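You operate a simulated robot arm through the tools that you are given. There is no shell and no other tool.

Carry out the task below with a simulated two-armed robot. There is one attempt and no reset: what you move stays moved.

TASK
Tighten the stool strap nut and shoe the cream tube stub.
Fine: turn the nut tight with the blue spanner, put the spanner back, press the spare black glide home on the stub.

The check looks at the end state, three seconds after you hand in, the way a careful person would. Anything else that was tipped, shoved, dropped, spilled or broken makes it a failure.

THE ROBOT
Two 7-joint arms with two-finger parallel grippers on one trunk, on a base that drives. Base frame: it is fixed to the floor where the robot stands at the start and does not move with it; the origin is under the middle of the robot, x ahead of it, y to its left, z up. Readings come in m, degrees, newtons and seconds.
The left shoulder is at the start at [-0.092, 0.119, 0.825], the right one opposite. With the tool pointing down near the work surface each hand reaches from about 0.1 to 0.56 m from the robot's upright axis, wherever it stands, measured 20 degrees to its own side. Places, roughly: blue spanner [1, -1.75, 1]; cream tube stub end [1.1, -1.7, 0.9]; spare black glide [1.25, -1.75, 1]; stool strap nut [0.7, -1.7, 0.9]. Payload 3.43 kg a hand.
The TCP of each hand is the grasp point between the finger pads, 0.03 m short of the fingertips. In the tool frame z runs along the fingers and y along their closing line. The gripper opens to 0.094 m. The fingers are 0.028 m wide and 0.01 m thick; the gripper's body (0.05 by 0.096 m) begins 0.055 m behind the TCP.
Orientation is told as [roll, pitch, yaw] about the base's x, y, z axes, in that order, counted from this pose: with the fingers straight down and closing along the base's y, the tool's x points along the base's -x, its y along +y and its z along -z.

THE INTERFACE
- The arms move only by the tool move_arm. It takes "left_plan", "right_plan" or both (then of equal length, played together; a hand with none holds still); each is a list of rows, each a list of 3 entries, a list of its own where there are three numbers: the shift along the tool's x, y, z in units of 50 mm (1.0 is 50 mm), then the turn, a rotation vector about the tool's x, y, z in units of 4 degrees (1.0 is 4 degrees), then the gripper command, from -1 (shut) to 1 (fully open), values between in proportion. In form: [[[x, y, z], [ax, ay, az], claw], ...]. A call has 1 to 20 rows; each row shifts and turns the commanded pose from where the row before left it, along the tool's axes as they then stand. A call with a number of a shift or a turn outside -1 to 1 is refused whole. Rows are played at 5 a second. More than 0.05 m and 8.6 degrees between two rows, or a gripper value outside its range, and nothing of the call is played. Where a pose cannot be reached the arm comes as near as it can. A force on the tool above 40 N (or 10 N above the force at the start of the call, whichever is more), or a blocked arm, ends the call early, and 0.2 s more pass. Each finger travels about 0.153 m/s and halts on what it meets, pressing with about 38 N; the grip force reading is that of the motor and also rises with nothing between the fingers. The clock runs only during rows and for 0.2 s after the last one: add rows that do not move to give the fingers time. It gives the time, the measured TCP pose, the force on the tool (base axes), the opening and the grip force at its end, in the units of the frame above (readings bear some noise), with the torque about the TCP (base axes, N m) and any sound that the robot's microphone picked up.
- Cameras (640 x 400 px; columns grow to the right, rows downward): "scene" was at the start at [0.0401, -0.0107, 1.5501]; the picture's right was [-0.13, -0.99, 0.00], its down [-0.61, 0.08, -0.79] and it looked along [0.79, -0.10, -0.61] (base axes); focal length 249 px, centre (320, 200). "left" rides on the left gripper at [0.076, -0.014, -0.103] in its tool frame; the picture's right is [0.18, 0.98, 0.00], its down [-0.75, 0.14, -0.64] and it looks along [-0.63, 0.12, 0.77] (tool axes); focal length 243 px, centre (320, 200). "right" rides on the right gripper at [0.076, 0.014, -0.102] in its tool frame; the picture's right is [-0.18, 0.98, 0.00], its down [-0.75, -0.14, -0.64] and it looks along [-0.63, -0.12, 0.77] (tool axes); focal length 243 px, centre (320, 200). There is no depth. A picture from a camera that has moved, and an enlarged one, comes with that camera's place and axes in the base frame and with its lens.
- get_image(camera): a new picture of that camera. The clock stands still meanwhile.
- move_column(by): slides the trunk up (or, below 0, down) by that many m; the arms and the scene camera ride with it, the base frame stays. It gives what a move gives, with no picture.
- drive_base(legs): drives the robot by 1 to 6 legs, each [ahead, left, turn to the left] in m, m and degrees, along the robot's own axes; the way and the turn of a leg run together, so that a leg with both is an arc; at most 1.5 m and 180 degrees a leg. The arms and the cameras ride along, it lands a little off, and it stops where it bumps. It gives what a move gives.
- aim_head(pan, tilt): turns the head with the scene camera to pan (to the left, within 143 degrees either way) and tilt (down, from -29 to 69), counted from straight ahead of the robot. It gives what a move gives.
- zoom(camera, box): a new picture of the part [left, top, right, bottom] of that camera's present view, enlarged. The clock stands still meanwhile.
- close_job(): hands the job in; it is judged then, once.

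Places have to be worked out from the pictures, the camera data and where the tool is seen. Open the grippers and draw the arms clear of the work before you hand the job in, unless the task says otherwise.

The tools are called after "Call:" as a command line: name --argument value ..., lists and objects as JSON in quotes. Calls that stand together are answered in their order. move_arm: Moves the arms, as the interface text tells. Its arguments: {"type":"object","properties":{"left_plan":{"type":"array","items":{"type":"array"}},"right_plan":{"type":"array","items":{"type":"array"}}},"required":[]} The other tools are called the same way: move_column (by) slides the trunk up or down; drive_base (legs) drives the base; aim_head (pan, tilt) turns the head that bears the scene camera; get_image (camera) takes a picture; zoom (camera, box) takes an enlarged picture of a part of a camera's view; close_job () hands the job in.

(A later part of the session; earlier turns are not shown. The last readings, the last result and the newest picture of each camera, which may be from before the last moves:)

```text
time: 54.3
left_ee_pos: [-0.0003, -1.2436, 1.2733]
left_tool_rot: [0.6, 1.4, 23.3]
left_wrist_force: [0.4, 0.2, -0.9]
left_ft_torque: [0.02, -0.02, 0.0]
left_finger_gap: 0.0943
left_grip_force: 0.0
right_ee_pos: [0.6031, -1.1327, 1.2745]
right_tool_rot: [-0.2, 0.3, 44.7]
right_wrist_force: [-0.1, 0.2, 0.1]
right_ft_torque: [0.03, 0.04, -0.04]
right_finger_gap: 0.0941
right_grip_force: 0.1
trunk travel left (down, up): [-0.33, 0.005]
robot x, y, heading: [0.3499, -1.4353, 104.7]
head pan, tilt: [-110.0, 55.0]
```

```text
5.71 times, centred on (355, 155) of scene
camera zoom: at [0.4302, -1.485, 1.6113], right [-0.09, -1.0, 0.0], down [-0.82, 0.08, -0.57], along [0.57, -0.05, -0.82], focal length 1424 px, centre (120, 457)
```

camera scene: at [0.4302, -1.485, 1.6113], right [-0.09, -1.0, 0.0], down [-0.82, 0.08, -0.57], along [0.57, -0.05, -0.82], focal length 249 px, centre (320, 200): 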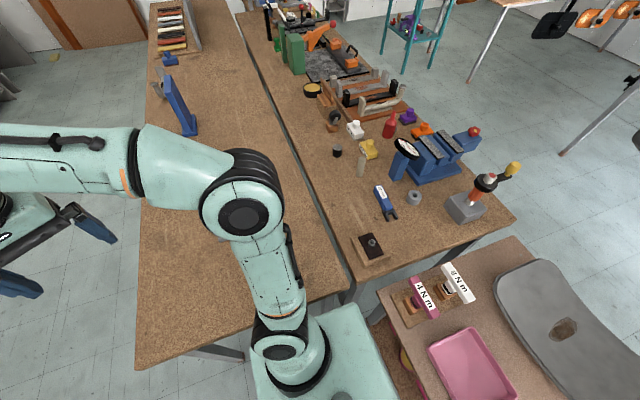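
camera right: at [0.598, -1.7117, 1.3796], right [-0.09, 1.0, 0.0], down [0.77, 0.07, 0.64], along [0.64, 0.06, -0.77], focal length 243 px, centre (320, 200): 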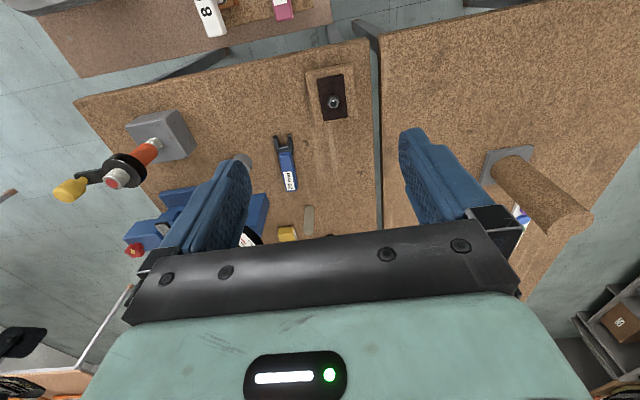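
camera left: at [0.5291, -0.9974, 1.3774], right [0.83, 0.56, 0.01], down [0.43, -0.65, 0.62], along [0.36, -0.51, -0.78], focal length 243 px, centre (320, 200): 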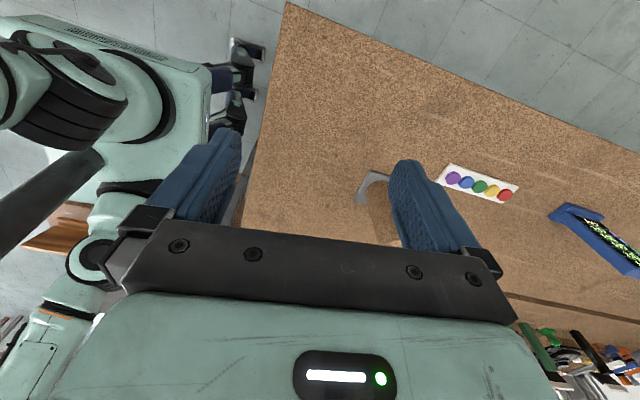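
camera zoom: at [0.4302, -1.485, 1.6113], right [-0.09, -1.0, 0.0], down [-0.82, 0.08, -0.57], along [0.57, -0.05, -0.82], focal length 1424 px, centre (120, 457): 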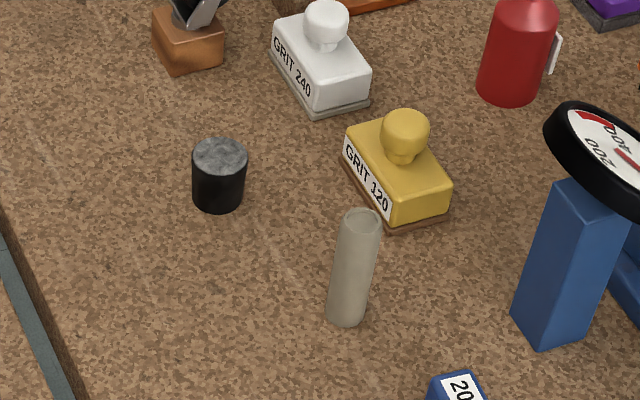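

From two views I get nut top ≈ (0.748, −1.676, 0.90), jaw tips ≈ (0.838, −1.774, 0.87), stub top ≈ (1.076, −1.705, 0.937) and glide ≈ (1.17–1.20, −1.626); heights are still uncertain by about 1.5 cm. I bring the right hand over the bench end at z about 1.22, with yaw about 5°, to view things with its camera.

Call:
move_arm --right_plan '[[[0.63, -0.7, 0.1], [0, 0, 0], 1], [[0.63, -0.7, 0.1], [0, 0, 0], 1], [[0.63, -0.7, 0.1], [0, 0, 0], 1], [[0.63, -0.7, 0.1], [0, 0, 0], 1], [[0.63, -0.7, 0.1], [0, 0, 0], 1], [[0.63, -0.7, 0.1], [0, 0, 0], 1], [[0.63, -0.7, 0.1], [0, 0, 0], 1], [[0.63, -0.7, 0.1], [0, 0, 0], 1], [[0.63, -0.7, 0.1], [0, 0, 0], 1], [[0.63, -0.7, 0.1], [0, 0, 0], 1], [[0, 0, 0], [0, 0, 1], 1], [[0, 0, 0], [0, 0, 1], 1], [[0, 0, 0], [0, 0, 1], 1], [[0, 0, 0], [0, 0, 1], 1], [[0, 0, 0], [0, 0, 1], 1], [[0, 0, 0], [0, 0, 1], 1], [[0, 0, 0], [0, 0, 1], 1], [[0, 0, 0], [0, 0, 1], 1], [[0, 0, 0], [0, 0, 1], 1]]'

Call:
get_image --camera "right"

Call:
get_image --camera "scene"

```text
time: 57.3
left_ee_pos: [-0.0005, -1.2439, 1.2742]
left_tool_rot: [0.6, 1.4, 23.2]
left_wrist_force: [-1.1, 0.0, -0.9]
left_ft_torque: [0.03, -0.03, 0.03]
left_finger_gap: 0.0939
left_grip_force: 0.0
right_ee_pos: [0.6533, -1.596, 1.2174]
right_tool_rot: [2.6, -0.2, 36.8]
right_wrist_force: [-0.7, -0.1, -0.3]
right_ft_torque: [-0.03, 0.0, 0.0]
right_finger_gap: 0.0941
right_grip_force: 0.1
trunk travel left (down, up): [-0.33, 0.005]
robot x, y, heading: [0.3517, -1.4347, 104.7]
head pan, tilt: [-110.0, 55.0]
stopped in row 15 (right hand): the arm was blocked; the commanded pose is now the measured one
```

```text
taken
camera right: at [0.5866, -1.6355, 1.32], right [-0.44, 0.9, 0.04], down [0.7, 0.31, 0.64], along [0.56, 0.31, -0.77], focal length 243 px, centre (320, 200)
```

right: 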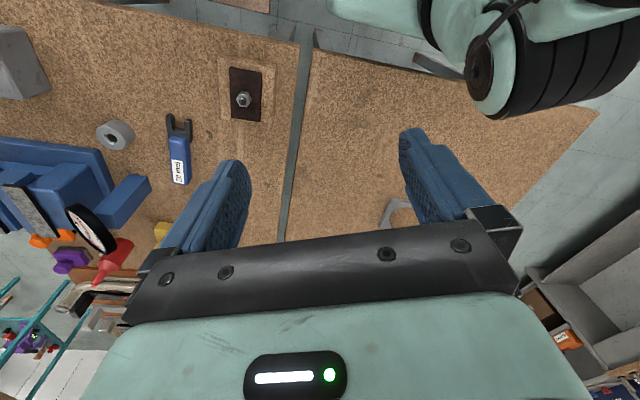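

```text
taken
camera scene: at [0.4303, -1.485, 1.6113], right [-0.09, -1.0, 0.0], down [-0.82, 0.08, -0.57], along [0.57, -0.05, -0.82], focal length 249 px, centre (320, 200)
```

scene: 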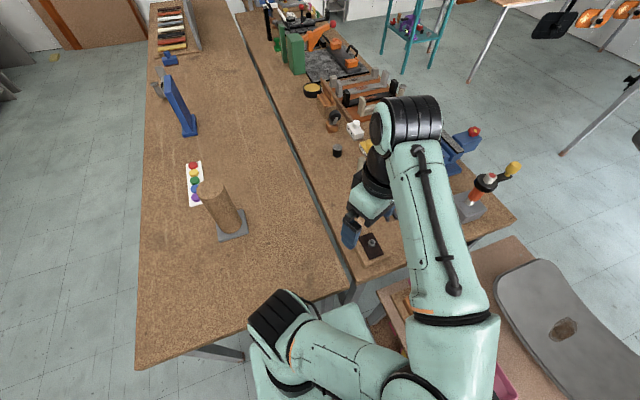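

The wrist was blocked turning at this close spot (only 0.19 m from the shoulder). I move the hand further out over the bench, then turn it there.

Call:
move_arm --right_plan '[[[-0.38, -0.83, 0], [0, 0, 0], 1], [[-0.38, -0.83, 0], [0, 0, 0], 1], [[-0.38, -0.83, 0], [0, 0, 0], 1], [[-0.38, -0.83, 0], [0, 0, 0], 1], [[-0.38, -0.83, 0], [0, 0, 0], 1], [[0, 0, 0], [0, 0, 0.7], 1], [[0, 0, 0], [0, 0, 0.7], 1], [[0, 0, 0], [0, 0, 0.7], 1], [[0, 0, 0], [0, 0, 0.7], 1], [[0, 0, 0], [0, 0, 0.7], 1], [[0, 0, 0], [0, 0, 0.7], 1], [[0, 0, 0], [0, 0, 0.7], 1], [[0, 0, 0], [0, 0, 0.7], 1], [[0, 0, 0], [0, 0, 0.7], 1]]'

Call:
get_image --camera "right"

Call:
get_image --camera "scene"

```text
time: 60.3
left_ee_pos: [0.0003, -1.244, 1.273]
left_tool_rot: [0.6, 1.5, 23.3]
left_wrist_force: [-0.6, -0.2, 0.0]
left_ft_torque: [0.03, 0.0, 0.01]
left_finger_gap: 0.0942
left_grip_force: 0.0
right_ee_pos: [0.8537, -1.7056, 1.2093]
right_tool_rot: [2.4, 0.8, 11.5]
right_wrist_force: [0.5, 0.6, 0.4]
right_ft_torque: [-0.01, -0.01, 0.01]
right_finger_gap: 0.0937
right_grip_force: 0.2
trunk travel left (down, up): [-0.33, 0.005]
robot x, y, heading: [0.3517, -1.4344, 104.8]
head pan, tilt: [-110.0, 55.0]
```

```text
taken
camera right: at [0.7783, -1.7115, 1.3131], right [-0.02, 1.0, 0.04], down [0.78, -0.01, 0.62], along [0.62, 0.04, -0.78], focal length 243 px, centre (320, 200)
```

right: 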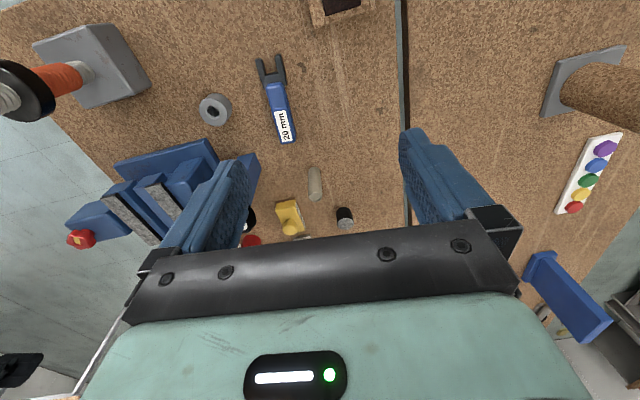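

```text
taken
camera scene: at [0.4302, -1.485, 1.6113], right [-0.09, -1.0, 0.0], down [-0.82, 0.08, -0.57], along [0.57, -0.05, -0.82], focal length 249 px, centre (320, 200)
```

scene: 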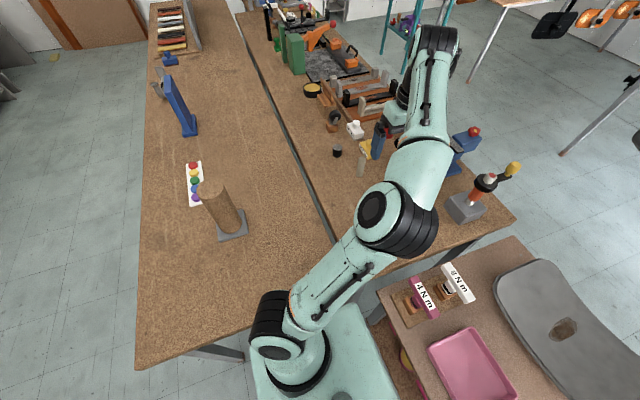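

The reach is good here. I zoom with the right camera on the spanner, stub and glide.

Call:
zoom --camera "right" --box '[230, 0, 390, 100]'

Call:
zoom --camera "right" --box '[240, 130, 380, 240]'

Call:
zoom --camera "right" --box '[240, 40, 340, 150]'

```text
4.00 times, centred on (310, 50) of right
camera zoom: at [0.7783, -1.7115, 1.3131], right [-0.02, 1.0, 0.04], down [0.78, -0.01, 0.62], along [0.62, 0.04, -0.78], focal length 970 px, centre (360, 800)
```

zoom: 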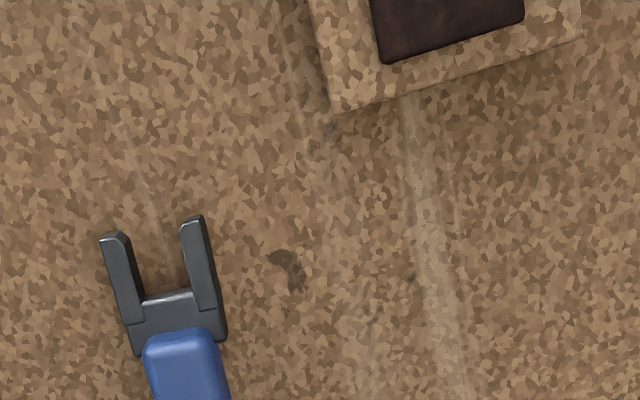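

```text
3.64 times, centred on (310, 185) of right
camera zoom: at [0.7783, -1.7115, 1.3131], right [-0.02, 1.0, 0.04], down [0.78, -0.01, 0.62], along [0.62, 0.04, -0.78], focal length 882 px, centre (356, 254)
```

zoom: 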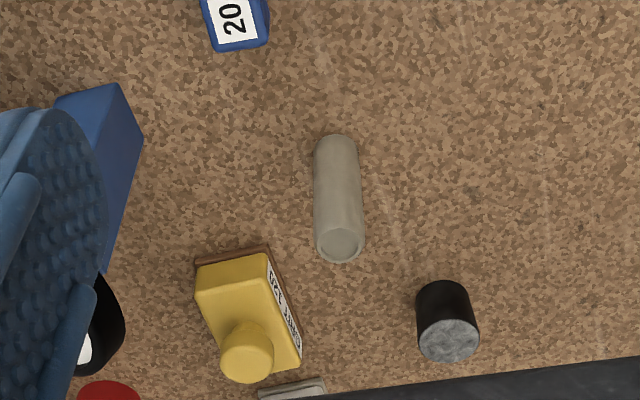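

```text
3.64 times, centred on (290, 95) of right
camera zoom: at [0.7783, -1.7115, 1.3131], right [-0.02, 1.0, 0.04], down [0.78, -0.01, 0.62], along [0.62, 0.04, -0.78], focal length 882 px, centre (429, 582)
```

zoom: 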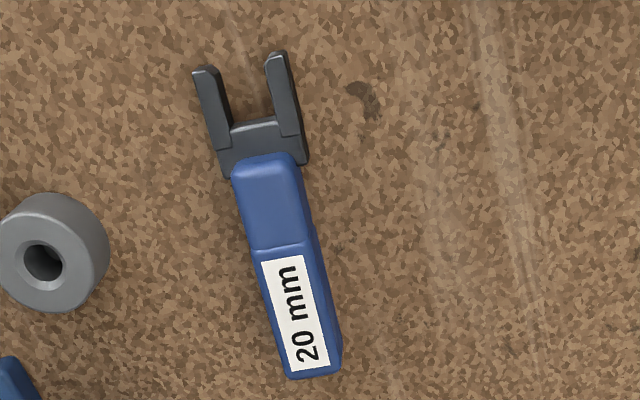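

Estimates: table z ≈ 0.85, spanner axis yaw ≈ 9°, jaw centre ≈ (0.857, −1.776), handle mid ≈ (0.933, −1.760), nut z 0.884–0.90, with hex corners near −15° + 60k. I level the hand, align it to yaw 9° and go above the handle at z about 1.0.

Call:
move_arm --right_plan '[[[0, 0, 0], [0.6, -0.2, 0.62], 1], [[-0.41, -0.44, 0.3], [0, 0, 0], 1], [[-0.41, -0.44, 0.3], [0, 0, 0], 1], [[-0.41, -0.44, 0.3], [0, 0, 0], 1], [[0, 0, 0.8], [0, 0, 0], 1], [[0, 0, 0.8], [0, 0, 0], 1], [[0, 0, 0.8], [0, 0, 0], 1], [[0, 0, 0.8], [0, 0, 0], 1], [[0, 0, 0], [0, 0, 0], 1]]'

Call:
get_image --camera "right"

Call:
get_image --camera "scene"

```text
time: 62.3
left_ee_pos: [-0.0004, -1.2438, 1.2718]
left_tool_rot: [0.6, 1.5, 23.4]
left_wrist_force: [-0.3, -0.7, 0.5]
left_ft_torque: [0.0, -0.02, 0.02]
left_finger_gap: 0.0943
left_grip_force: 0.1
right_ee_pos: [0.9239, -1.7608, 1.0015]
right_tool_rot: [0.0, 0.1, 9.1]
right_wrist_force: [0.4, -0.5, -0.3]
right_ft_torque: [-0.01, 0.01, -0.02]
right_finger_gap: 0.094
right_grip_force: 0.0
trunk travel left (down, up): [-0.33, 0.005]
robot x, y, heading: [0.3516, -1.4368, 104.6]
head pan, tilt: [-110.0, 55.0]
```

```text
taken
camera right: at [0.8471, -1.7586, 1.1057], right [0.03, 1.0, 0.0], down [0.77, -0.02, 0.64], along [0.64, -0.02, -0.77], focal length 243 px, centre (320, 200)
```

right: 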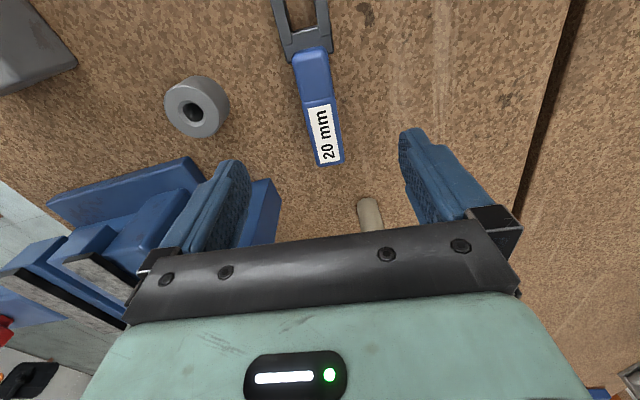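

```text
taken
camera scene: at [0.4301, -1.4848, 1.6114], right [-0.09, -1.0, 0.0], down [-0.82, 0.08, -0.57], along [0.57, -0.05, -0.82], focal length 249 px, centre (320, 200)
```

scene: 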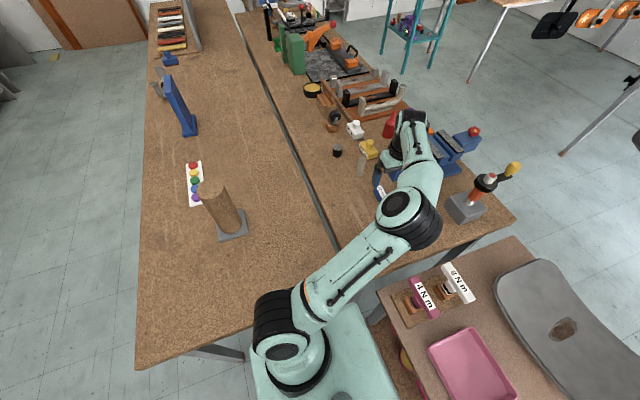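

The handle lies centred under the hand, with end at (0.985, −1.753) and axis about 7–8°. I descend to a TCP z of about 0.887 and look before closing.

Call:
move_arm --right_plan '[[[0, 0, 0.6], [0, 0, 0.2], 1], [[0, 0, 0.6], [0, 0, 0], 1], [[0, 0, 0.6], [0, 0, 0], 1], [[0, 0, 0.3], [0, 0, 0], 1], [[0, 0, 0.19], [0, 0, 0], 1], [[0, 0, 0], [0, 0, 0], 1]]'

Call:
get_image --camera "right"

Call:
zoom --camera "scene" --box '[350, 160, 450, 240]'

```text
time: 63.7
left_ee_pos: [-0.0021, -1.2435, 1.2716]
left_tool_rot: [0.4, 1.4, 23.2]
left_wrist_force: [0.2, 0.7, 0.2]
left_ft_torque: [-0.03, 0.04, -0.01]
left_finger_gap: 0.0942
left_grip_force: 0.2
right_ee_pos: [0.923, -1.7617, 0.8904]
right_tool_rot: [-0.1, 0.0, 8.4]
right_wrist_force: [0.7, -0.4, 20.5]
right_ft_torque: [0.98, 0.39, 0.05]
right_finger_gap: 0.0939
right_grip_force: 0.1
trunk travel left (down, up): [-0.33, 0.005]
robot x, y, heading: [0.3483, -1.4366, 104.5]
head pan, tilt: [-110.0, 55.0]
```

```text
taken
camera right: at [0.8458, -1.7586, 0.993], right [0.04, 1.0, 0.0], down [0.76, -0.03, 0.64], along [0.64, -0.03, -0.76], focal length 243 px, centre (320, 200)
```

right: 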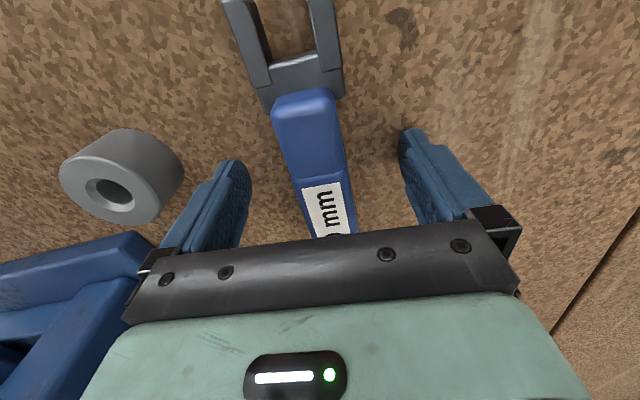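

```text
5.00 times, centred on (400, 200) of scene
camera zoom: at [0.4284, -1.4841, 1.6115], right [-0.09, -1.0, 0.0], down [-0.81, 0.08, -0.57], along [0.57, -0.05, -0.82], focal length 1246 px, centre (-80, 200)
```

zoom: 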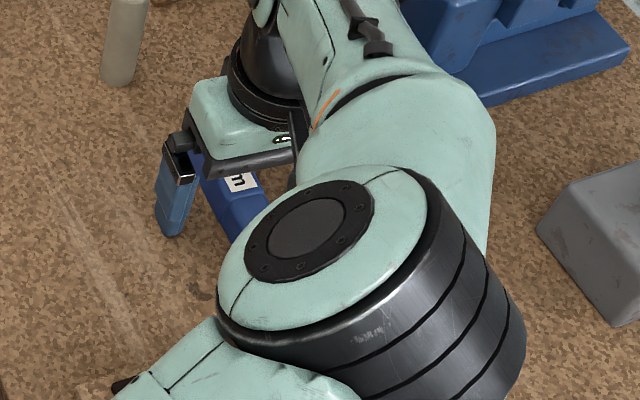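

The fingertips touched the bench (20 N at TCP z 0.890), so the bench top is at about 0.861. I lift 5 mm and close on the handle.

Call:
move_arm --right_plan '[[[0, 0, -0.12], [0, 0, 0], 1], [[0, 0, 0], [0, 0, 0], 1], [[0, 0, 0], [0, 0, 0], 0], [[0, 0, 0], [0, 0, 0], -1], [[0, 0, 0], [0, 0, 0], -1], [[0, 0, 0], [0, 0, 0], -1], [[0, 0, 0], [0, 0, 0], -1]]'

Call:
get_image --camera "right"

```text
time: 65.3
left_ee_pos: [0.0008, -1.2437, 1.2727]
left_tool_rot: [0.6, 1.6, 23.3]
left_wrist_force: [0.4, -0.1, 0.5]
left_ft_torque: [-0.02, 0.02, 0.01]
left_finger_gap: 0.0944
left_grip_force: 0.0
right_ee_pos: [0.923, -1.7627, 0.894]
right_tool_rot: [-0.1, 0.1, 8.3]
right_wrist_force: [-0.8, -0.8, 0.7]
right_ft_torque: [0.0, -0.03, -0.04]
right_finger_gap: 0.0341
right_grip_force: 38.5
trunk travel left (down, up): [-0.33, 0.005]
robot x, y, heading: [0.3508, -1.436, 104.5]
head pan, tilt: [-110.0, 55.0]
```

```text
taken
camera right: at [0.8463, -1.7592, 0.9973], right [0.04, 1.0, 0.0], down [0.77, -0.03, 0.64], along [0.64, -0.03, -0.77], focal length 243 px, centre (320, 200)
```

right: 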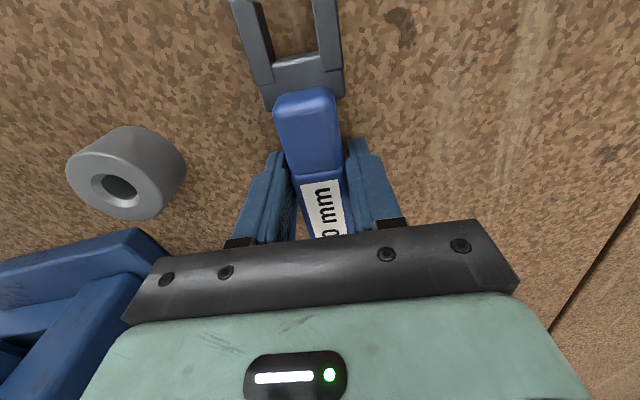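

The spanner is held (gap 0.034, 38 N); its home is TCP (0.923, −1.763, 0.894) at yaw 8.3°. I lift it clear, carry it over near the nut and turn to yaw 45°, where the jaws should match the hex flats.

Call:
move_arm --right_plan '[[[0, 0, -0.7], [0, 0, 0], -1], [[0, 0, -0.7], [0, 0, 0], -1], [[0, 0, -0.72], [0, 0, 0], -1], [[0.4165, 0.835, 0], [0, 0, 0], -1], [[0.4165, 0.835, 0], [0, 0, 0], -1], [[0.4165, 0.835, 0], [0, 0, 0], -1], [[0.4165, 0.835, 0], [0, 0, 0], -1], [[0, 0, 0], [0, 0, -1], -1], [[0, 0, 0], [0, 0, -1], -1], [[0, 0, 0], [0, 0, -1], -1], [[0, 0, 0], [0, 0, -1], -1], [[0, 0, 0], [0, 0, -1], -1], [[0, 0, 0], [0, 0, -1], -1], [[0, 0, 0], [0, 0, -1], -1], [[0, 0, 0], [0, 0, -1], -1], [[0, 0, 0], [0, 0, -1], -1], [[0, 0, 0], [0, 0, -0.2], -1]]'

Call:
get_image --camera "right"

Call:
get_image --camera "scene"

```text
time: 68.9
left_ee_pos: [-0.0007, -1.2448, 1.2726]
left_tool_rot: [0.5, 1.5, 23.3]
left_wrist_force: [-0.2, 0.5, -0.3]
left_ft_torque: [0.04, 0.01, 0.01]
left_finger_gap: 0.0941
left_grip_force: 0.1
right_ee_pos: [0.8189, -1.6075, 1.001]
right_tool_rot: [0.0, 0.1, 45.2]
right_wrist_force: [-0.5, 0.2, -1.6]
right_ft_torque: [-0.01, -0.01, 0.01]
right_finger_gap: 0.0339
right_grip_force: 38.1
trunk travel left (down, up): [-0.33, 0.005]
robot x, y, heading: [0.3447, -1.4368, 104.4]
head pan, tilt: [-110.0, 55.0]
```

```text
taken
camera right: at [0.7548, -1.6527, 1.1038], right [-0.57, 0.82, 0.0], down [0.63, 0.44, 0.64], along [0.53, 0.36, -0.77], focal length 243 px, centre (320, 200)
```

right: 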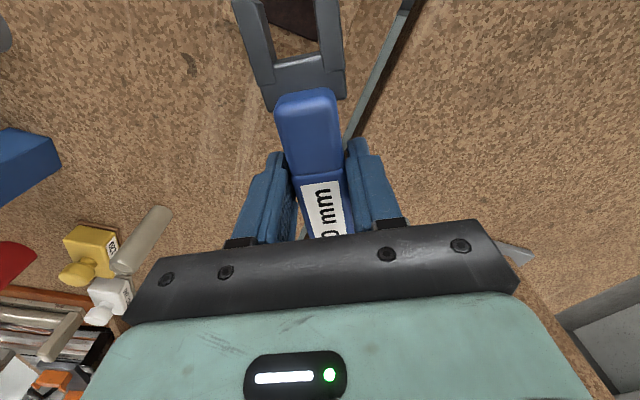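

```text
taken
camera scene: at [0.4304, -1.485, 1.6113], right [-0.09, -1.0, 0.0], down [-0.82, 0.08, -0.57], along [0.57, -0.05, -0.82], focal length 249 px, centre (320, 200)
```

scene: 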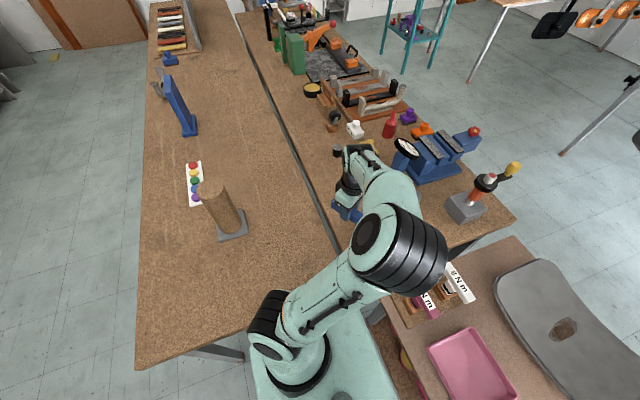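

The arm hides the nut from the head camera, so I use the hand camera, which sees the nut through the jaw slot. I move the jaws over the nut at z about 0.965 to measure the offset.

Call:
move_arm --right_plan '[[[0.33, 0, 0.36], [0, 0, 0], -1], [[0.33, 0, 0.36], [0, 0, 0], -1], [[0, 0, 0], [0, 0, 0], -1]]'

Call:
get_image --camera "right"

Call:
zoom --camera "right" --box '[210, 0, 370, 100]'

Call:
zoom --camera "scene" --box '[320, 160, 420, 270]'

```text
time: 69.7
left_ee_pos: [-0.0003, -1.2436, 1.2723]
left_tool_rot: [0.6, 1.5, 23.3]
left_wrist_force: [0.5, 0.3, 0.3]
left_ft_torque: [0.01, 0.04, -0.01]
left_finger_gap: 0.0938
left_grip_force: 0.0
right_ee_pos: [0.7956, -1.632, 0.9634]
right_tool_rot: [0.1, 0.1, 45.1]
right_wrist_force: [0.1, -0.9, -1.6]
right_ft_torque: [0.01, 0.0, -0.01]
right_finger_gap: 0.0338
right_grip_force: 37.8
trunk travel left (down, up): [-0.33, 0.005]
robot x, y, heading: [0.3536, -1.4331, 104.6]
head pan, tilt: [-110.0, 55.0]
```

```text
taken
camera right: at [0.7326, -1.677, 1.066], right [-0.57, 0.82, 0.0], down [0.63, 0.43, 0.64], along [0.53, 0.36, -0.77], focal length 243 px, centre (320, 200)
```

right: 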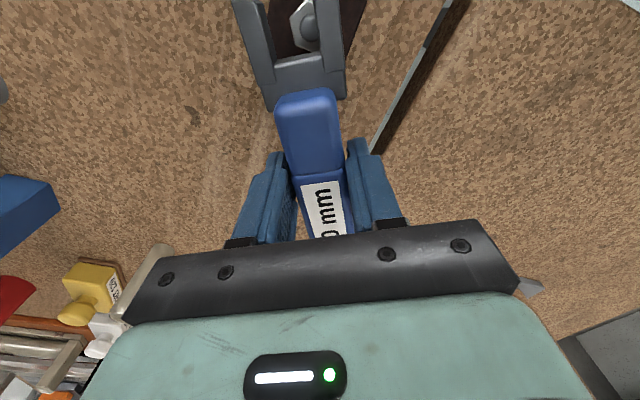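

```text
4.00 times, centred on (290, 50) of right
camera zoom: at [0.7326, -1.677, 1.066], right [-0.57, 0.82, 0.0], down [0.63, 0.43, 0.64], along [0.53, 0.36, -0.77], focal length 970 px, centre (440, 800)
```

zoom: 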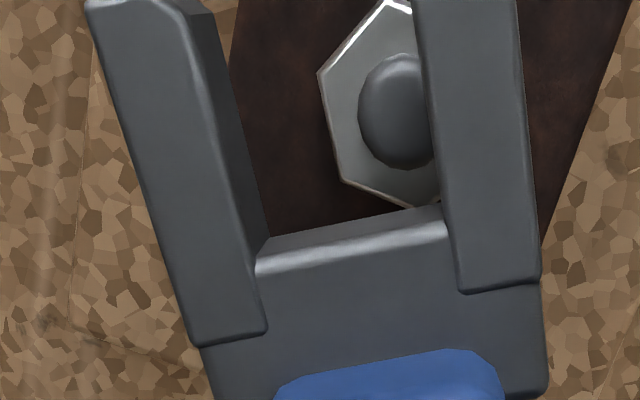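

```text
3.64 times, centred on (370, 215) of scene
camera zoom: at [0.4304, -1.4849, 1.6113], right [-0.09, -1.0, 0.0], down [-0.82, 0.08, -0.57], along [0.57, -0.05, -0.82], focal length 906 px, centre (138, 146)
```

zoom: 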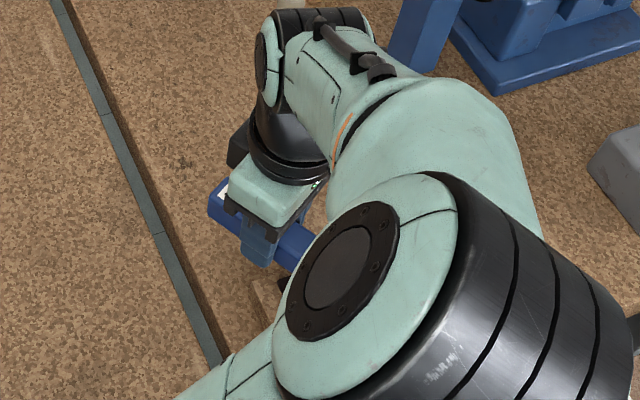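

The hex flats are parallel to the jaws at yaw 45°, which is good. The nut lies about 5.6 mm to the tool's +y side of the slot centre, so I zoom closer to measure the slot.

Call:
zoom --camera "right" --box '[225, 0, 305, 80]'

Call:
zoom --camera "right" --box '[280, 0, 360, 80]'

```text
5.00 times, centred on (265, 40) of right
camera zoom: at [0.7326, -1.677, 1.066], right [-0.57, 0.82, 0.0], down [0.63, 0.43, 0.64], along [0.53, 0.36, -0.77], focal length 1213 px, centre (595, 1000)
```

zoom: 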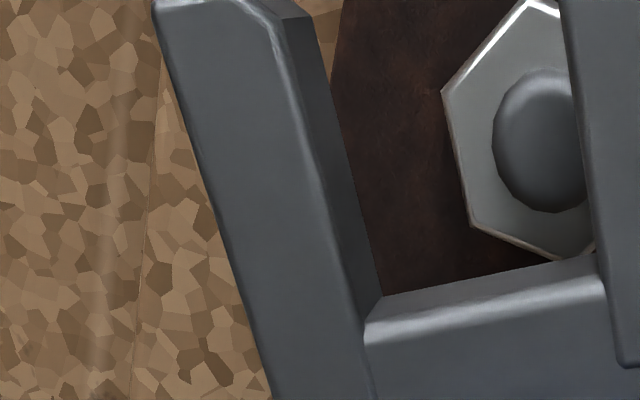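

```text
5.00 times, centred on (320, 40) of right
camera zoom: at [0.7326, -1.677, 1.066], right [-0.57, 0.82, 0.0], down [0.63, 0.43, 0.64], along [0.53, 0.36, -0.77], focal length 1213 px, centre (320, 1000)
```

zoom: 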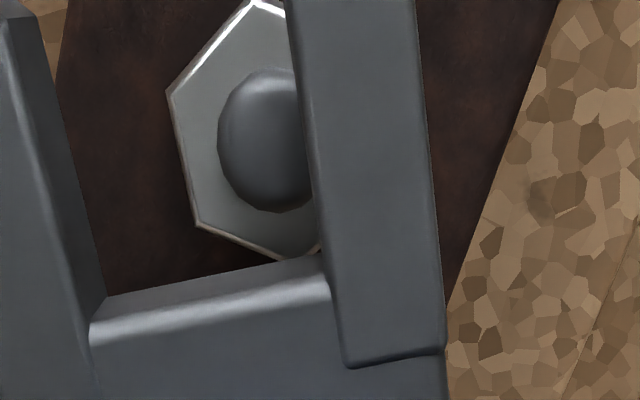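

Slot measured: about 21 mm wide, its centre about −0.8 mm in tool y, its base 58.5 mm from the TCP. I shift +6.4 mm in y, back off 6 mm along the spanner and lower to just above the nut, then check.

Call:
move_arm --right_plan '[[[-0.124, 0.128, 0], [0, 0, 0], -1], [[0, 0, 0.3], [0, 0, 0], -1], [[0, 0, 0], [0, 0, 0], -1]]'

Call:
zoom --camera "right" --box '[230, 0, 350, 80]'

```text
time: 70.5
left_ee_pos: [0.0, -1.2449, 1.2715]
left_tool_rot: [0.6, 1.6, 23.3]
left_wrist_force: [1.0, -0.2, 0.0]
left_ft_torque: [0.0, -0.02, -0.04]
left_finger_gap: 0.0941
left_grip_force: 0.0
right_ee_pos: [0.7951, -1.6222, 0.9478]
right_tool_rot: [0.0, 0.2, 45.1]
right_wrist_force: [-0.8, -0.9, -1.6]
right_ft_torque: [-0.02, 0.01, 0.0]
right_finger_gap: 0.0336
right_grip_force: 38.0
trunk travel left (down, up): [-0.33, 0.005]
robot x, y, heading: [0.3478, -1.4346, 104.6]
head pan, tilt: [-110.0, 55.0]
```

```text
5.00 times, centred on (290, 40) of right
camera zoom: at [0.7323, -1.6678, 1.0513], right [-0.57, 0.82, 0.0], down [0.63, 0.43, 0.64], along [0.53, 0.36, -0.77], focal length 1213 px, centre (470, 1000)
```

zoom: 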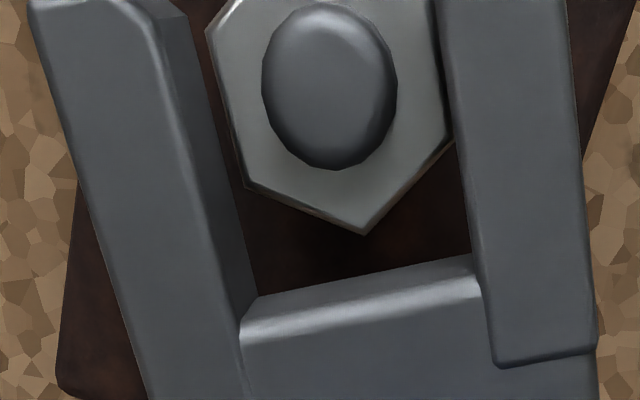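

The nut sits well centred in the slot (needs about −0.4 mm), still just below the jaws. I make the tiny shift and lower step by step, watching force.

Call:
move_arm --right_plan '[[[0, -0.008, 0.1], [0, 0, 0], -1], [[0, 0, 0.1], [0, 0, 0], -1], [[0, 0, 0], [0, 0, 0], -1]]'

Call:
zoom --camera "right" --box '[230, 0, 350, 80]'

```text
time: 71.3
left_ee_pos: [-0.0006, -1.2444, 1.2736]
left_tool_rot: [0.6, 1.4, 23.4]
left_wrist_force: [-0.7, 0.9, -0.2]
left_ft_torque: [0.01, 0.01, -0.01]
left_finger_gap: 0.0939
left_grip_force: 0.1
right_ee_pos: [0.7954, -1.6232, 0.9385]
right_tool_rot: [0.0, 0.1, 45.1]
right_wrist_force: [-0.2, -0.3, -2.1]
right_ft_torque: [0.01, -0.01, 0.0]
right_finger_gap: 0.0337
right_grip_force: 38.1
trunk travel left (down, up): [-0.33, 0.005]
robot x, y, heading: [0.3475, -1.4361, 104.5]
head pan, tilt: [-110.0, 55.0]
```

```text
5.00 times, centred on (290, 40) of right
camera zoom: at [0.7324, -1.6678, 1.042], right [-0.57, 0.82, 0.0], down [0.63, 0.43, 0.64], along [0.53, 0.36, -0.77], focal length 1213 px, centre (470, 1000)
```

zoom: 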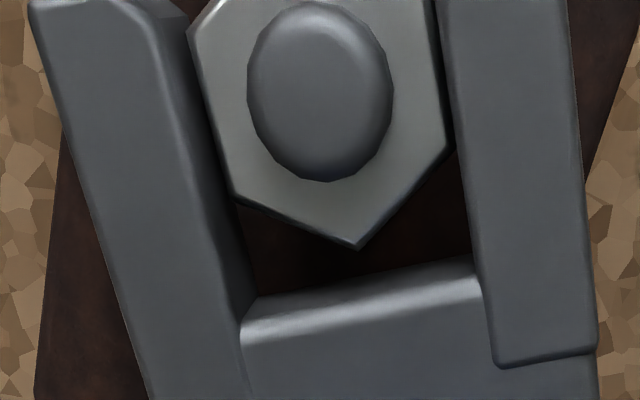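

The nut is entering the slot with no contact force; the left gap is a bit tighter. I shift another −0.5 mm and lower further.

Call:
move_arm --right_plan '[[[0, -0.01, 0], [0, 0, 0], -1], [[0, 0, 0.06], [0, 0, 0], -1], [[0, 0, 0.06], [0, 0, 0], -1], [[0, 0, 0], [0, 0, 0], -1]]'

Call:
zoom --camera "right" --box '[230, 0, 350, 80]'

```text
time: 72.3
left_ee_pos: [-0.0007, -1.2434, 1.2736]
left_tool_rot: [0.6, 1.4, 23.2]
left_wrist_force: [-0.3, -0.2, -0.4]
left_ft_torque: [0.05, 0.01, -0.05]
left_finger_gap: 0.094
left_grip_force: 0.1
right_ee_pos: [0.7951, -1.6235, 0.934]
right_tool_rot: [0.1, 0.1, 45.1]
right_wrist_force: [-1.0, 0.8, -1.1]
right_ft_torque: [0.01, 0.02, -0.01]
right_finger_gap: 0.0338
right_grip_force: 37.9
trunk travel left (down, up): [-0.33, 0.005]
robot x, y, heading: [0.35, -1.4301, 104.4]
head pan, tilt: [-110.0, 55.0]
```

```text
5.00 times, centred on (290, 40) of right
camera zoom: at [0.7322, -1.6679, 1.0365], right [-0.57, 0.82, 0.0], down [0.63, 0.43, 0.64], along [0.53, 0.36, -0.77], focal length 1213 px, centre (470, 1000)
```

zoom: 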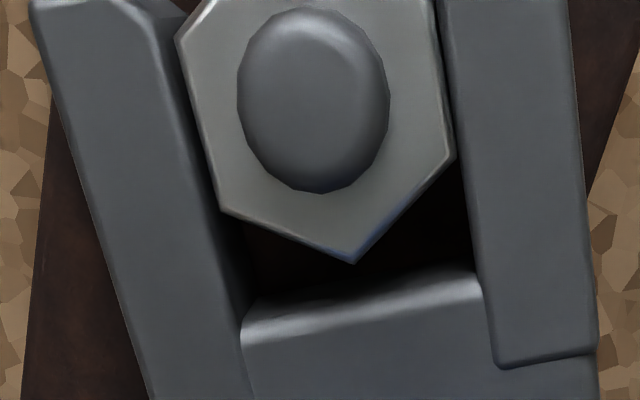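

The nut is seated between the jaws without contact force. I lower 4 mm more, then start turning clockwise about the nut by 12° in an arc (radius 71.5 mm) and read the torque.

Call:
move_arm --right_plan '[[[0, 0, 0.08], [0, 0, 0], -1], [[0.0035, -0.0998, 0], [0, 0, 1], -1], [[0.0035, -0.0998, 0], [0, 0, 1], -1], [[0.0035, -0.0998, 0], [0, 0, 1], -1], [[0, 0, 0], [0, 0, 0], -1]]'

Call:
zoom --camera "right" --box '[230, 0, 350, 80]'

```text
time: 73.5
left_ee_pos: [-0.0022, -1.243, 1.2715]
left_tool_rot: [0.4, 1.5, 23.3]
left_wrist_force: [0.5, 0.1, 0.0]
left_ft_torque: [0.01, 0.04, -0.01]
left_finger_gap: 0.094
left_grip_force: 0.1
right_ee_pos: [0.8033, -1.6341, 0.9297]
right_tool_rot: [-0.1, 0.0, 33.0]
right_wrist_force: [0.3, 1.6, 25.5]
right_ft_torque: [-0.36, 0.63, 0.14]
right_finger_gap: 0.0336
right_grip_force: 37.9
trunk travel left (down, up): [-0.33, 0.005]
robot x, y, heading: [0.3526, -1.4324, 104.4]
head pan, tilt: [-110.0, 55.0]
```

```text
5.00 times, centred on (290, 40) of right
camera zoom: at [0.7326, -1.6643, 1.0333], right [-0.38, 0.92, 0.0], down [0.71, 0.29, 0.64], along [0.59, 0.24, -0.77], focal length 1213 px, centre (470, 1000)
```

zoom: 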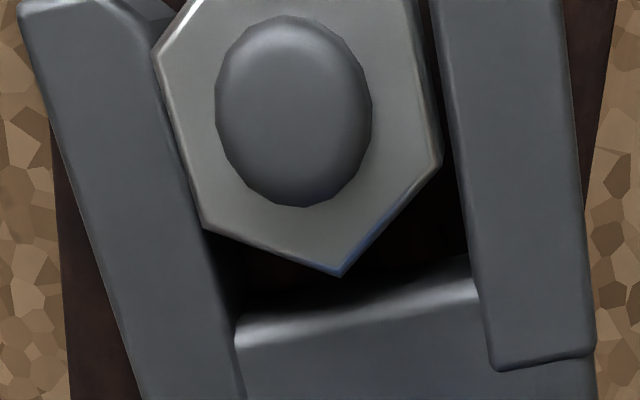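

The jaws pressed on the strap (25 N up), so I raise 2.5 mm and back off slightly. The nut is turning with the spanner; I continue another 24°.

Call:
move_arm --right_plan '[[[-0.015, -0.008, -0.05], [0, 0, 0], -1], [[0.0035, -0.0998, 0], [0, 0, 1], -1], [[0.0035, -0.0998, 0], [0, 0, 1], -1], [[0.0035, -0.0998, 0], [0, 0, 1], -1], [[0.0035, -0.0998, 0], [0, 0, 1], -1], [[0.0035, -0.0998, 0], [0, 0, 1], -1], [[0.0035, -0.0998, 0], [0, 0, 1], -1], [[0, 0, 0], [0, 0, 0], -1]]'

Call:
zoom --camera "right" --box '[230, 0, 350, 80]'

```text
time: 75.3
left_ee_pos: [0.0002, -1.2438, 1.2717]
left_tool_rot: [0.6, 1.5, 23.4]
left_wrist_force: [-0.1, -0.1, -0.5]
left_ft_torque: [0.02, 0.04, 0.0]
left_finger_gap: 0.0941
left_grip_force: 0.1
right_ee_pos: [0.8171, -1.662, 0.9316]
right_tool_rot: [0.0, 0.2, 9.0]
right_wrist_force: [-2.6, -0.1, -2.0]
right_ft_torque: [-0.01, -0.11, -0.05]
right_finger_gap: 0.0339
right_grip_force: 37.7
trunk travel left (down, up): [-0.33, 0.005]
robot x, y, heading: [0.3483, -1.4355, 104.4]
head pan, tilt: [-110.0, 55.0]
```

```text
5.00 times, centred on (290, 40) of right
camera zoom: at [0.7395, -1.6609, 1.0348], right [0.03, 1.0, 0.0], down [0.77, -0.02, 0.64], along [0.64, -0.02, -0.77], focal length 1213 px, centre (470, 1000)
```

zoom: 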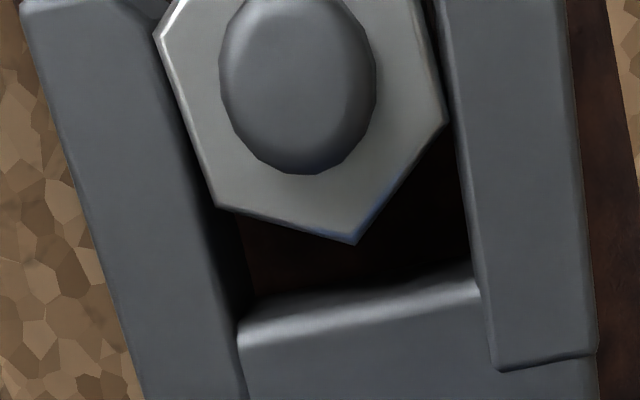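

The nut follows freely (low torque). I continue clockwise by 32°.

Call:
move_arm --right_plan '[[[0.0035, -0.0998, 0], [0, 0, 1], -1], [[0.0035, -0.0998, 0], [0, 0, 1], -1], [[0.0035, -0.0998, 0], [0, 0, 1], -1], [[0.0035, -0.0998, 0], [0, 0, 1], -1], [[0.0035, -0.0998, 0], [0, 0, 1], -1], [[0.0035, -0.0998, 0], [0, 0, 1], -1], [[0.0035, -0.0998, 0], [0, 0, 1], -1], [[0.0035, -0.0998, 0], [0, 0, 1], -1], [[0, 0, 0], [0, 0, 0], -1]]'

Call:
zoom --camera "right" --box '[230, 0, 350, 80]'

```text
time: 77.3
left_ee_pos: [-0.0005, -1.2448, 1.2728]
left_tool_rot: [0.6, 1.6, 23.4]
left_wrist_force: [0.2, 1.1, 0.5]
left_ft_torque: [0.0, 0.02, -0.01]
left_finger_gap: 0.0941
left_grip_force: 0.1
right_ee_pos: [0.8115, -1.7024, 0.9315]
right_tool_rot: [0.0, 0.1, -23.0]
right_wrist_force: [-2.5, -2.5, -5.5]
right_ft_torque: [-0.19, -0.19, 0.14]
right_finger_gap: 0.0336
right_grip_force: 38.1
trunk travel left (down, up): [-0.33, 0.005]
robot x, y, heading: [0.3497, -1.4368, 104.5]
head pan, tilt: [-110.0, 55.0]
```

```text
5.00 times, centred on (290, 40) of right
camera zoom: at [0.7477, -1.66, 1.0346], right [0.55, 0.83, 0.0], down [0.64, -0.42, 0.64], along [0.53, -0.35, -0.77], focal length 1213 px, centre (470, 1000)
```

zoom: 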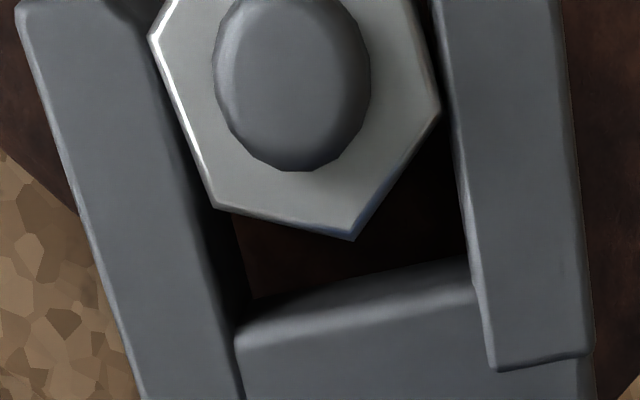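

Still following with slight resistance (0.14 N m). I continue by 24°.

Call:
move_arm --right_plan '[[[0.0035, -0.0998, 0], [0, 0, 1], -1], [[0.0035, -0.0998, 0], [0, 0, 1], -1], [[0.0035, -0.0998, 0], [0, 0, 1], -1], [[0.0035, -0.0998, 0], [0, 0, 1], -1], [[0.0035, -0.0998, 0], [0, 0, 1], -1], [[0.0035, -0.0998, 0], [0, 0, 1], -1], [[0, 0, 0], [0, 0, 0], -1]]'

Call:
zoom --camera "right" --box '[230, 0, 350, 80]'

Call:
get_image --camera "scene"

```text
time: 78.9
left_ee_pos: [-0.0007, -1.2422, 1.2732]
left_tool_rot: [0.7, 1.6, 23.3]
left_wrist_force: [0.0, -0.1, 0.0]
left_ft_torque: [-0.07, 0.0, 0.0]
left_finger_gap: 0.094
left_grip_force: 0.2
right_ee_pos: [0.7967, -1.7248, 0.9337]
right_tool_rot: [0.1, 0.1, -47.0]
right_wrist_force: [7.0, 10.7, -5.9]
right_ft_torque: [-0.11, -0.18, 0.55]
right_finger_gap: 0.0342
right_grip_force: 37.6
trunk travel left (down, up): [-0.33, 0.005]
robot x, y, heading: [0.3458, -1.4349, 104.6]
head pan, tilt: [-110.0, 55.0]
```

```text
5.00 times, centred on (290, 40) of right
camera zoom: at [0.7549, -1.66, 1.0361], right [0.84, 0.54, 0.0], down [0.41, -0.65, 0.64], along [0.34, -0.54, -0.77], focal length 1213 px, centre (470, 1000)
```

zoom: 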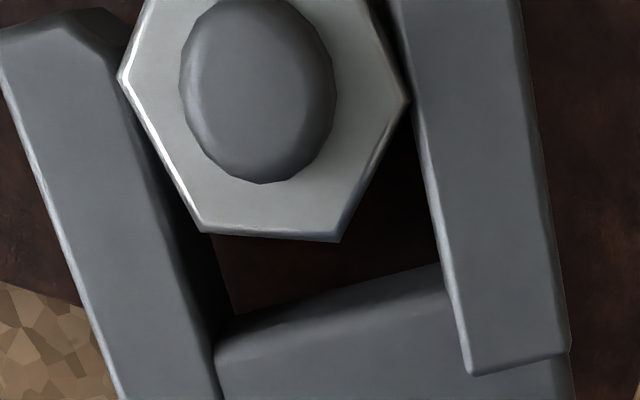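

```text
taken
camera scene: at [0.4316, -1.4836, 1.6113], right [-0.09, -1.0, 0.0], down [-0.82, 0.08, -0.57], along [0.57, -0.05, -0.82], focal length 249 px, centre (320, 200)
```

scene: 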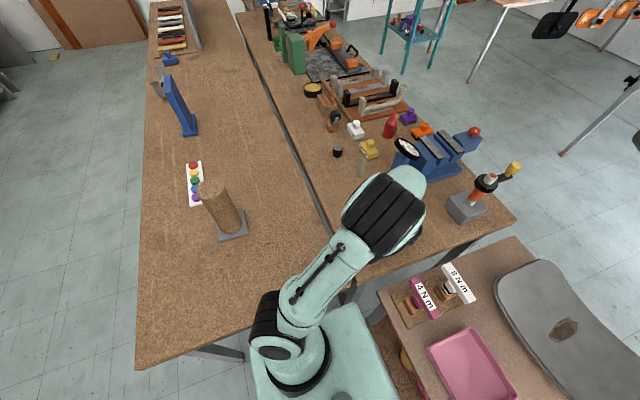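

Resistance begins: about 13 N at the handle plus 0.55 N m, roughly 1.4 N m on the nut, which lags slightly in the jaws. I keep turning in small steps.

Call:
move_arm --right_plan '[[[0.0035, -0.0998, 0], [0, 0, 1], -1], [[0.0035, -0.0998, 0], [0, 0, 1], -1], [[0.0035, -0.0998, 0], [0, 0, 1], -1], [[0, 0, 0], [0, 0, 0], -1]]'

Call:
zoom --camera "right" --box '[220, 0, 360, 100]'

```text
time: 79.9
left_ee_pos: [0.0025, -1.2406, 1.2738]
left_tool_rot: [0.5, 1.7, 23.4]
left_wrist_force: [0.0, -0.1, -0.2]
left_ft_torque: [0.0, 0.02, 0.01]
left_finger_gap: 0.0941
left_grip_force: 0.0
right_ee_pos: [0.7886, -1.7304, 0.9334]
right_tool_rot: [0.3, -0.2, -58.5]
right_wrist_force: [29.6, 22.2, 11.6]
right_ft_torque: [0.63, 0.35, 0.73]
right_finger_gap: 0.036
right_grip_force: 37.9
trunk travel left (down, up): [-0.33, 0.005]
robot x, y, heading: [0.3482, -1.4381, 104.9]
head pan, tilt: [-110.0, 55.0]
```

```text
4.00 times, centred on (290, 50) of right
camera zoom: at [0.761, -1.6579, 1.0357], right [0.93, 0.36, 0.0], down [0.27, -0.72, 0.64], along [0.23, -0.6, -0.77], focal length 970 px, centre (440, 800)
```

zoom: 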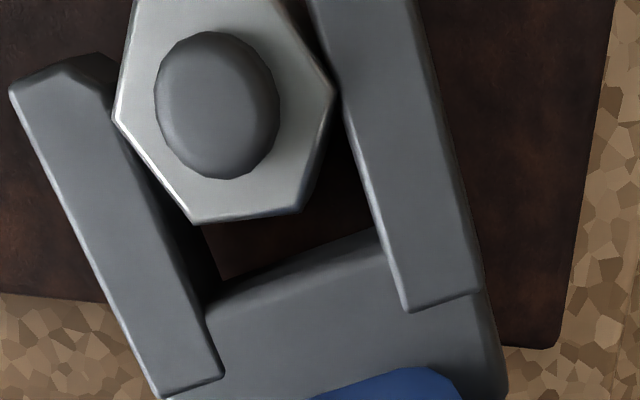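

The handle force is now 37 N (about 3.4 N m on the nut), and the nut moved only about 2° in this step, after about 77° in total, so it seems tight. I push one more small step to confirm.

Call:
move_arm --right_plan '[[[0.0015, -0.05, 0], [0, 0, 0.5], -1], [[0.0015, -0.05, 0], [0, 0, 0.5], -1], [[0, 0, 0], [0, 0, 0], -1], [[0, 0, 0], [0, 0, 0], -1]]'

Call:
zoom --camera "right" --box '[220, 0, 360, 100]'

```text
time: 80.9
left_ee_pos: [0.0033, -1.2413, 1.2736]
left_tool_rot: [0.5, 1.7, 23.3]
left_wrist_force: [-0.1, -0.8, 0.3]
left_ft_torque: [0.02, 0.01, -0.01]
left_finger_gap: 0.0937
left_grip_force: 0.1
right_ee_pos: [0.7871, -1.7318, 0.9317]
right_tool_rot: [0.2, 0.0, -62.5]
right_wrist_force: [33.2, 21.6, 5.0]
right_ft_torque: [0.27, 0.07, 0.75]
right_finger_gap: 0.0367
right_grip_force: 38.2
trunk travel left (down, up): [-0.33, 0.005]
robot x, y, heading: [0.3485, -1.4324, 104.7]
head pan, tilt: [-110.0, 55.0]
```

```text
4.00 times, centred on (290, 50) of right
camera zoom: at [0.7629, -1.6586, 1.0354], right [0.96, 0.29, 0.0], down [0.22, -0.73, 0.64], along [0.19, -0.61, -0.77], focal length 970 px, centre (440, 800)
```

zoom: 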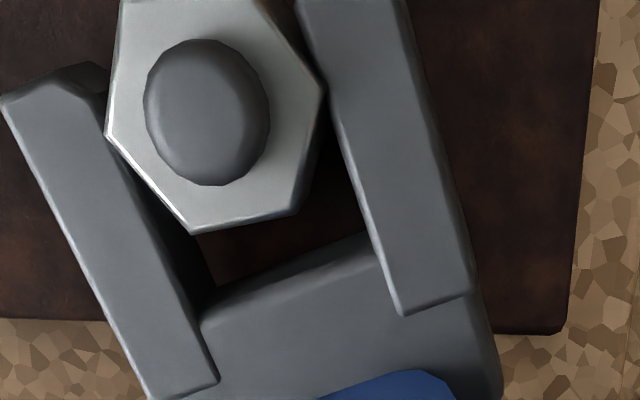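

The nut does not move any more under about 3.4 N m (orientation steady at 27–28°), so it is tight. I unwind slightly within the jaw play, until the force is relieved.

Call:
move_arm --right_plan '[[[0.0035, 0.0998, 0], [0, 0, -1], -1], [[0.0035, 0.0998, 0], [0, 0, -1], -1], [[0, 0, 0], [0, 0, 0], -1]]'

Call:
zoom --camera "right" --box '[220, 0, 360, 100]'

```text
time: 81.7
left_ee_pos: [0.0016, -1.244, 1.273]
left_tool_rot: [0.6, 1.5, 23.3]
left_wrist_force: [0.1, 0.1, 0.7]
left_ft_torque: [-0.02, 0.02, -0.01]
left_finger_gap: 0.0942
left_grip_force: 0.1
right_ee_pos: [0.7888, -1.7325, 0.9332]
right_tool_rot: [0.0, -0.1, -54.7]
right_wrist_force: [21.7, 6.7, 4.1]
right_ft_torque: [0.18, 0.09, 0.85]
right_finger_gap: 0.034
right_grip_force: 38.0
trunk travel left (down, up): [-0.33, 0.005]
robot x, y, heading: [0.3524, -1.4351, 104.4]
head pan, tilt: [-110.0, 55.0]
```

```text
4.00 times, centred on (290, 50) of right
camera zoom: at [0.7564, -1.6617, 1.0351], right [0.91, 0.42, 0.0], down [0.32, -0.69, 0.64], along [0.27, -0.59, -0.77], focal length 970 px, centre (440, 800)
```

zoom: 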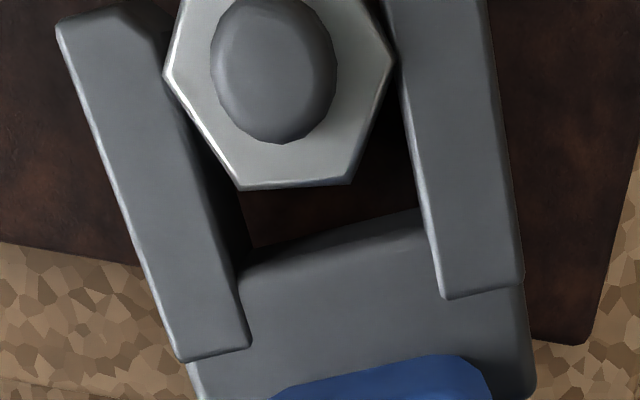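

The force fell to about 23 N and the handle is flush in the pads again (gap 0.034). I unwind two more small rows.

Call:
move_arm --right_plan '[[[0.0035, 0.0998, 0], [0, 0, -1], -1], [[0.002, 0.05, 0], [0, 0, -0.5], -1], [[0, 0, 0], [0, 0, 0], -1]]'

Call:
zoom --camera "right" --box '[220, 0, 360, 100]'

```text
time: 82.5
left_ee_pos: [0.0016, -1.2437, 1.2732]
left_tool_rot: [0.6, 1.7, 23.3]
left_wrist_force: [0.1, -0.1, 0.5]
left_ft_torque: [0.0, -0.01, 0.01]
left_finger_gap: 0.094
left_grip_force: 0.1
right_ee_pos: [0.7932, -1.7288, 0.9329]
right_tool_rot: [-0.1, 0.1, -48.6]
right_wrist_force: [9.6, 0.6, -3.0]
right_ft_torque: [-0.24, -0.15, 0.94]
right_finger_gap: 0.0339
right_grip_force: 38.2
trunk travel left (down, up): [-0.33, 0.005]
robot x, y, heading: [0.3499, -1.4361, 104.4]
head pan, tilt: [-110.0, 55.0]
```

```text
4.00 times, centred on (290, 50) of right
camera zoom: at [0.7539, -1.6618, 1.0351], right [0.86, 0.51, 0.0], down [0.39, -0.66, 0.64], along [0.32, -0.55, -0.77], focal length 970 px, centre (440, 800)
```

zoom: 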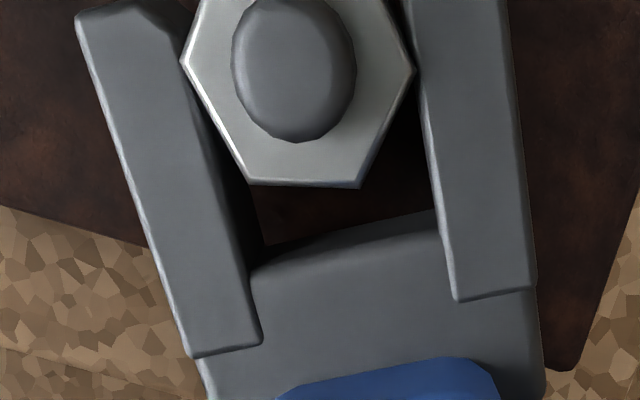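

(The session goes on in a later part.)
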